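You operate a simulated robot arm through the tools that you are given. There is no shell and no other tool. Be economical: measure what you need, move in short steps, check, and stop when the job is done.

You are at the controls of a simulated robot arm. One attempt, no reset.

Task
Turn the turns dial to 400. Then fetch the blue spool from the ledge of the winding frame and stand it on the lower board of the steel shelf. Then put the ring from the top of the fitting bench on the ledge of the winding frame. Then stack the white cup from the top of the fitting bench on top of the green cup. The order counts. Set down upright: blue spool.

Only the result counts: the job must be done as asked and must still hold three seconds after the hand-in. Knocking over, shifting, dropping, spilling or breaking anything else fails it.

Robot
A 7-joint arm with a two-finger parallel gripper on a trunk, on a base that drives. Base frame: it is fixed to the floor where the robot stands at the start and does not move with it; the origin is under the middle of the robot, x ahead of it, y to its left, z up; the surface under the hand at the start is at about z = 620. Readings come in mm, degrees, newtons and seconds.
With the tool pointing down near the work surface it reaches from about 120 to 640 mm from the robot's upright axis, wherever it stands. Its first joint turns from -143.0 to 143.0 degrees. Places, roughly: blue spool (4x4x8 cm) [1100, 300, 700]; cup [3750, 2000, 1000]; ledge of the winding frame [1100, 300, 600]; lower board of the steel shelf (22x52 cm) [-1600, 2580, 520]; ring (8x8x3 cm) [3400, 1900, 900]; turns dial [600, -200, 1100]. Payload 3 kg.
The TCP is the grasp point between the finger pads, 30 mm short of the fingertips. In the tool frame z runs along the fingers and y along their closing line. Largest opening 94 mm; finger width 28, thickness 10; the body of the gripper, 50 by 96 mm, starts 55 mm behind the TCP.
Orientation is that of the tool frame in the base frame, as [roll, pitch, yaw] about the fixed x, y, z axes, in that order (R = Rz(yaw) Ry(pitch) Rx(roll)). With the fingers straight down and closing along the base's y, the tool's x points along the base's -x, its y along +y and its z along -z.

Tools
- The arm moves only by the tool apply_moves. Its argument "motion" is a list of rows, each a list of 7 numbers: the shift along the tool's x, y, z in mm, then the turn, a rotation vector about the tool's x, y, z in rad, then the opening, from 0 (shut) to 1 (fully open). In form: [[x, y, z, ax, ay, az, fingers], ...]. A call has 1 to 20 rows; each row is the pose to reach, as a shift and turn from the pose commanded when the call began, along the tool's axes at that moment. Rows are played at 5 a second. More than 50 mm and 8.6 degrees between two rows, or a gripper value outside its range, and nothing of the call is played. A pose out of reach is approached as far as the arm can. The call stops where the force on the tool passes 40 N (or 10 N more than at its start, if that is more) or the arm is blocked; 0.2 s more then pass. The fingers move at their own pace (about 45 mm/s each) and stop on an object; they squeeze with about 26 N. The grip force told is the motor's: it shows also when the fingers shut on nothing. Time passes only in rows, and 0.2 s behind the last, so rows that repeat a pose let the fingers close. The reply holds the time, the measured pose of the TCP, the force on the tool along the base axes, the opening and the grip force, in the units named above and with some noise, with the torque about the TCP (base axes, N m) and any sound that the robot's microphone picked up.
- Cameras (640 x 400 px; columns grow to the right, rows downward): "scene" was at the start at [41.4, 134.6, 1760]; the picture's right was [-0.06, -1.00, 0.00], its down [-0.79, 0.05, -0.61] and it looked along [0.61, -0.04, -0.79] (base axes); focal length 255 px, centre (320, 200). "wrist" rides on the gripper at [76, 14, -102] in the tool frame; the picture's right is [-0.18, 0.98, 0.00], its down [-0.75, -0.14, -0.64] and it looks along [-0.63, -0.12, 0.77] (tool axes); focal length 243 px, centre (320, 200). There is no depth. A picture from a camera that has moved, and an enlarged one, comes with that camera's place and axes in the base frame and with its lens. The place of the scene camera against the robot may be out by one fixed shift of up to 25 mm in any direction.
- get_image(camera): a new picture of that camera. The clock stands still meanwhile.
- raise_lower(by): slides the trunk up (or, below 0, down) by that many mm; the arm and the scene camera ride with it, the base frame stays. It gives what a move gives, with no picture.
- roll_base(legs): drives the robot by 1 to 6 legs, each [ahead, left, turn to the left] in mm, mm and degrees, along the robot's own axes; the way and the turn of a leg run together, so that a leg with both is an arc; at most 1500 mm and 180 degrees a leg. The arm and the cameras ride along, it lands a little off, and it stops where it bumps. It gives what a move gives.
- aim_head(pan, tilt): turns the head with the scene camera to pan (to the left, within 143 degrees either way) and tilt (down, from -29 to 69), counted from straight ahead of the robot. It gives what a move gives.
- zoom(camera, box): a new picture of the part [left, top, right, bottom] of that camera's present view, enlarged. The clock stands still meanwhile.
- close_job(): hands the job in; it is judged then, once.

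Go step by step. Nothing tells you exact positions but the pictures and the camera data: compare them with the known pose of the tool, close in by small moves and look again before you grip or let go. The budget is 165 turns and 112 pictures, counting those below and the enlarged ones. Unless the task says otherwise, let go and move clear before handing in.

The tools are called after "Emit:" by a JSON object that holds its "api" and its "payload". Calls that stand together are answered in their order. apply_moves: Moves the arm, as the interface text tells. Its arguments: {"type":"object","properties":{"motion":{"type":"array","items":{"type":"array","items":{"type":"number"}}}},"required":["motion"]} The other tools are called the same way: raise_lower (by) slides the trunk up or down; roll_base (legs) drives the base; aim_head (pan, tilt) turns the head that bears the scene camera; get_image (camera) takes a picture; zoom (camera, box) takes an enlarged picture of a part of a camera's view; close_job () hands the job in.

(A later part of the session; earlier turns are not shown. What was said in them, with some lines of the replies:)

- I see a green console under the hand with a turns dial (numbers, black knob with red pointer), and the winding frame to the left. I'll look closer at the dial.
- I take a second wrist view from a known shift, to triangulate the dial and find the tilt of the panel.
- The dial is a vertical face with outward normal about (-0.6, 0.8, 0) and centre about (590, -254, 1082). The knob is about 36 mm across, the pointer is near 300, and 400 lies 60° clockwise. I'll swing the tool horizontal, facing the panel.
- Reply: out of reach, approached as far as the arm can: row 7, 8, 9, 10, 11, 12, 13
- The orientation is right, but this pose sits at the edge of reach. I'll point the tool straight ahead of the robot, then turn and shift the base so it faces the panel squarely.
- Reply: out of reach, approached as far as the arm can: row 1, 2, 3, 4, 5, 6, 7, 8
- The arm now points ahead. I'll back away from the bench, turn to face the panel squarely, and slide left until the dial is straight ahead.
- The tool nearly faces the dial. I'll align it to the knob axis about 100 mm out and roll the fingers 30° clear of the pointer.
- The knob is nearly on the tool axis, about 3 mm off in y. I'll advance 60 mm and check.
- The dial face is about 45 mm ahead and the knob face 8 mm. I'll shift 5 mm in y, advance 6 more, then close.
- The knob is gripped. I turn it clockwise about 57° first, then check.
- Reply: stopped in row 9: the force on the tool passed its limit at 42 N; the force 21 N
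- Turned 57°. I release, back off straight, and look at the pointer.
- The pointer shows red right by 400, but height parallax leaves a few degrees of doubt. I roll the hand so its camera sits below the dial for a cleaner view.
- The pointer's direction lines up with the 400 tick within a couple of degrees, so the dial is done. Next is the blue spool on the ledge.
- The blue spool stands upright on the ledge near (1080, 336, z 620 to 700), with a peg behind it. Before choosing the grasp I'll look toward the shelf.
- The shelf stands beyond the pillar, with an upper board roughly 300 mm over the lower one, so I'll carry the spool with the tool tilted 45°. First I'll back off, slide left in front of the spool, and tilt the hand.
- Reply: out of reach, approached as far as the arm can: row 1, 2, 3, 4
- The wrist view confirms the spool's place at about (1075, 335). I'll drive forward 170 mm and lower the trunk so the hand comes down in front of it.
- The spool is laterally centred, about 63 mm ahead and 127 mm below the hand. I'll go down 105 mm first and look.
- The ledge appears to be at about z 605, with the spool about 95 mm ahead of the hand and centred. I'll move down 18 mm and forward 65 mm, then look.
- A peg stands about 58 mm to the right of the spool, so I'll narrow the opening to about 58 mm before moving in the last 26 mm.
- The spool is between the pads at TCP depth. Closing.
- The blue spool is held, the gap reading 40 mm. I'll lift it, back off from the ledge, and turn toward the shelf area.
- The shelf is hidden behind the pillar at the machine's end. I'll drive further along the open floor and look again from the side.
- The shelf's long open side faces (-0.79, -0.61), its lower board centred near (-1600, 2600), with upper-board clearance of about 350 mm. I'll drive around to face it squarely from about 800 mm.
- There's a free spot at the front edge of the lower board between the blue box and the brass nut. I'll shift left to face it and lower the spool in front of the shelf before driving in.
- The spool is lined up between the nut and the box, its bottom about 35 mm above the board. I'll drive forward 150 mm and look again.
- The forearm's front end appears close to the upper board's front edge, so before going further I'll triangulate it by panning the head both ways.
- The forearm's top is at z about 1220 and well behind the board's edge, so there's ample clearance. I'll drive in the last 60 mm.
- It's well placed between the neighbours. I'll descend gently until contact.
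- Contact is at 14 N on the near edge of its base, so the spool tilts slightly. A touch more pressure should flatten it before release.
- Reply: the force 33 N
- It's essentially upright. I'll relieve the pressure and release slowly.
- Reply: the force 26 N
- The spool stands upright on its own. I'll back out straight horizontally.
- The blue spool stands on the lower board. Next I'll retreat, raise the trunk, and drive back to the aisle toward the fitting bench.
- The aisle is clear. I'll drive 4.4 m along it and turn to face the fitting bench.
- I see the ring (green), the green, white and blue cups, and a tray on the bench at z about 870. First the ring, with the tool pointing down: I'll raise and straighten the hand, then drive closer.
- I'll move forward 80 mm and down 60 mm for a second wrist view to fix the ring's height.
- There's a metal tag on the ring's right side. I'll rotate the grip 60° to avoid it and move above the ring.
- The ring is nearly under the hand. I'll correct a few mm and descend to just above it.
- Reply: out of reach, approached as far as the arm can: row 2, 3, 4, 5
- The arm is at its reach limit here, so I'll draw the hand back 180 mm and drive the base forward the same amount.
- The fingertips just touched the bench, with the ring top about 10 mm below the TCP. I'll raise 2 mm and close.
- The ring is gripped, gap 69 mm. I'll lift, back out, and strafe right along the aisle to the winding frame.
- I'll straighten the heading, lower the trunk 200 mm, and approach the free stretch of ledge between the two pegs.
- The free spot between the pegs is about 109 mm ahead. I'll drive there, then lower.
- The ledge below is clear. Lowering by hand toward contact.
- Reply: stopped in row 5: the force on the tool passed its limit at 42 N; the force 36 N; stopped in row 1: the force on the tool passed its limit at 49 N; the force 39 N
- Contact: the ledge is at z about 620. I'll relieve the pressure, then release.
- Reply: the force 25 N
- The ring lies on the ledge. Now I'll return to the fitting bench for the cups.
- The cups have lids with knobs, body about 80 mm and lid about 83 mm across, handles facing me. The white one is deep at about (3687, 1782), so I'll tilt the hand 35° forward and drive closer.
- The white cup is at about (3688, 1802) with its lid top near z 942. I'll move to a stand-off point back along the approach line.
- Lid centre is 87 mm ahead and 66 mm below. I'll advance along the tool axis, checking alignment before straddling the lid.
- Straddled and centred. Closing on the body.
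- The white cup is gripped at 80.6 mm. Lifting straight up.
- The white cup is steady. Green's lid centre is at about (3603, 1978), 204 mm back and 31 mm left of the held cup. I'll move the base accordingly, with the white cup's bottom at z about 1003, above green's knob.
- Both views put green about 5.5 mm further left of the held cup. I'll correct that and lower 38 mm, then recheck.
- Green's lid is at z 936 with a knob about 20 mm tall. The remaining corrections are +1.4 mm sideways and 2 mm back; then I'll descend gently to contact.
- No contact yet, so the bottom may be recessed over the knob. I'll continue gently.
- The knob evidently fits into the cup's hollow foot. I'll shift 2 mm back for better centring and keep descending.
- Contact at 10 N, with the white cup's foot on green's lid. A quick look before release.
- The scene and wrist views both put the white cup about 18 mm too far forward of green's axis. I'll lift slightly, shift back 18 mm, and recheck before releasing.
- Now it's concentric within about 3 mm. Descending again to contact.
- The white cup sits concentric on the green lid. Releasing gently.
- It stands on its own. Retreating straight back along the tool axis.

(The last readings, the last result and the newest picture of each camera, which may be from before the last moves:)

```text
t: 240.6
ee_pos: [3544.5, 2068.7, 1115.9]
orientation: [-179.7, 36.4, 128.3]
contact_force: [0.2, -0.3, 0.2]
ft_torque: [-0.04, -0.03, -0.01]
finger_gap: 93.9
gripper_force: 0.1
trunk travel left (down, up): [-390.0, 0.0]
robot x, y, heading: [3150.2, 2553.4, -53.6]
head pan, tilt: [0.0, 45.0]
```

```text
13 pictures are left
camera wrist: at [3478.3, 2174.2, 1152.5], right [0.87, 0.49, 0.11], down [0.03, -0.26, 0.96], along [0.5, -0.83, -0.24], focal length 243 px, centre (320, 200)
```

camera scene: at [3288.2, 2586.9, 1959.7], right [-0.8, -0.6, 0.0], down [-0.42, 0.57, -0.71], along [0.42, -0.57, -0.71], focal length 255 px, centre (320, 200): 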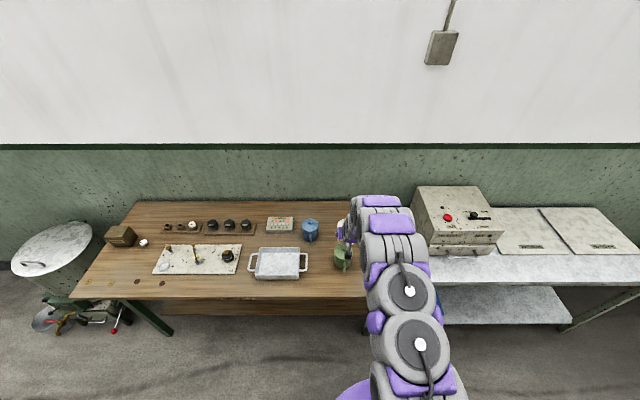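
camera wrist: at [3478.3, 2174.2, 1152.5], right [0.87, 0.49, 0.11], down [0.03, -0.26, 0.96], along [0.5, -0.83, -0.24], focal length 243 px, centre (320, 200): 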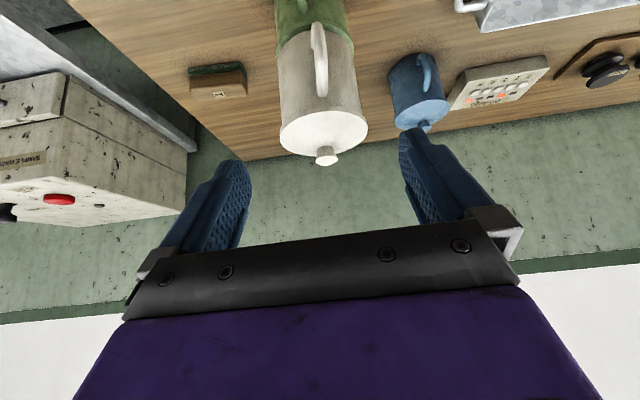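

The stack stands. I'll back the robot clear and take a final look.

Emit:
{"api": "roll_base", "payload": {"legs": [[-350, 0, 0]]}}

Emit:
{"api": "zoom", "payload": {"camera": "scene", "box": [220, 120, 420, 270]}}

```text
t: 242.9
ee_pos: [3332.0, 2351.9, 1117.3]
orientation: [-179.7, 36.4, 128.1]
contact_force: [0.7, 0.0, 0.2]
ft_torque: [-0.04, -0.03, 0.01]
finger_gap: 94.2
gripper_force: 0.0
trunk travel left (down, up): [-390.0, 0.0]
robot x, y, heading: [2940.9, 2833.3, -53.6]
head pan, tilt: [0.0, 45.0]
```

```text
2.67 times, centred on (320, 195) of scene
camera zoom: at [3079.8, 2871.8, 1959.5], right [-0.8, -0.59, 0.0], down [-0.42, 0.57, -0.71], along [0.42, -0.57, -0.71], focal length 680 px, centre (320, 213)
```

zoom: 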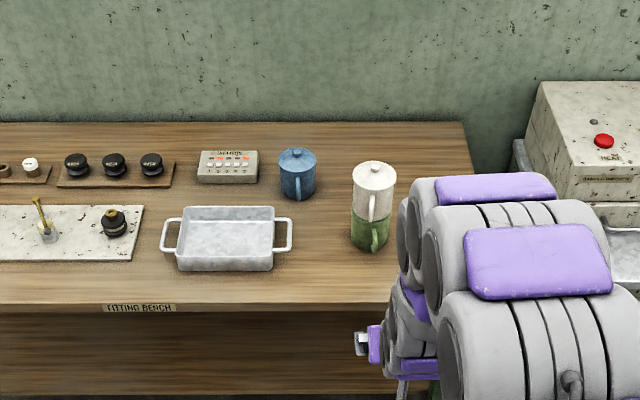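

The white cup stands squarely on the green one, everything else is in place, and the hand is clear, so I'm handing in.

Emit:
{"api": "close_job", "payload": {}}

```text
The job is handed in.
```

I did all four steps in the order you asked and handed the job in; the judge's result hasn't come back.

- **Turns dial:** the pointer lines up with the 400 mark, to within about 2 degrees by my measurement from the pictures.
- **Blue spool:** it stands upright near the front edge of the shelf's lower board, between the blue box and the brass nut.
- **Ring:** it lies flat on the ledge of the winding frame, between the two pegs.
- **White cup:** it sits centred on top of the green cup. My last picture shows the stack standing and the rest of that end of the bench undisturbed.
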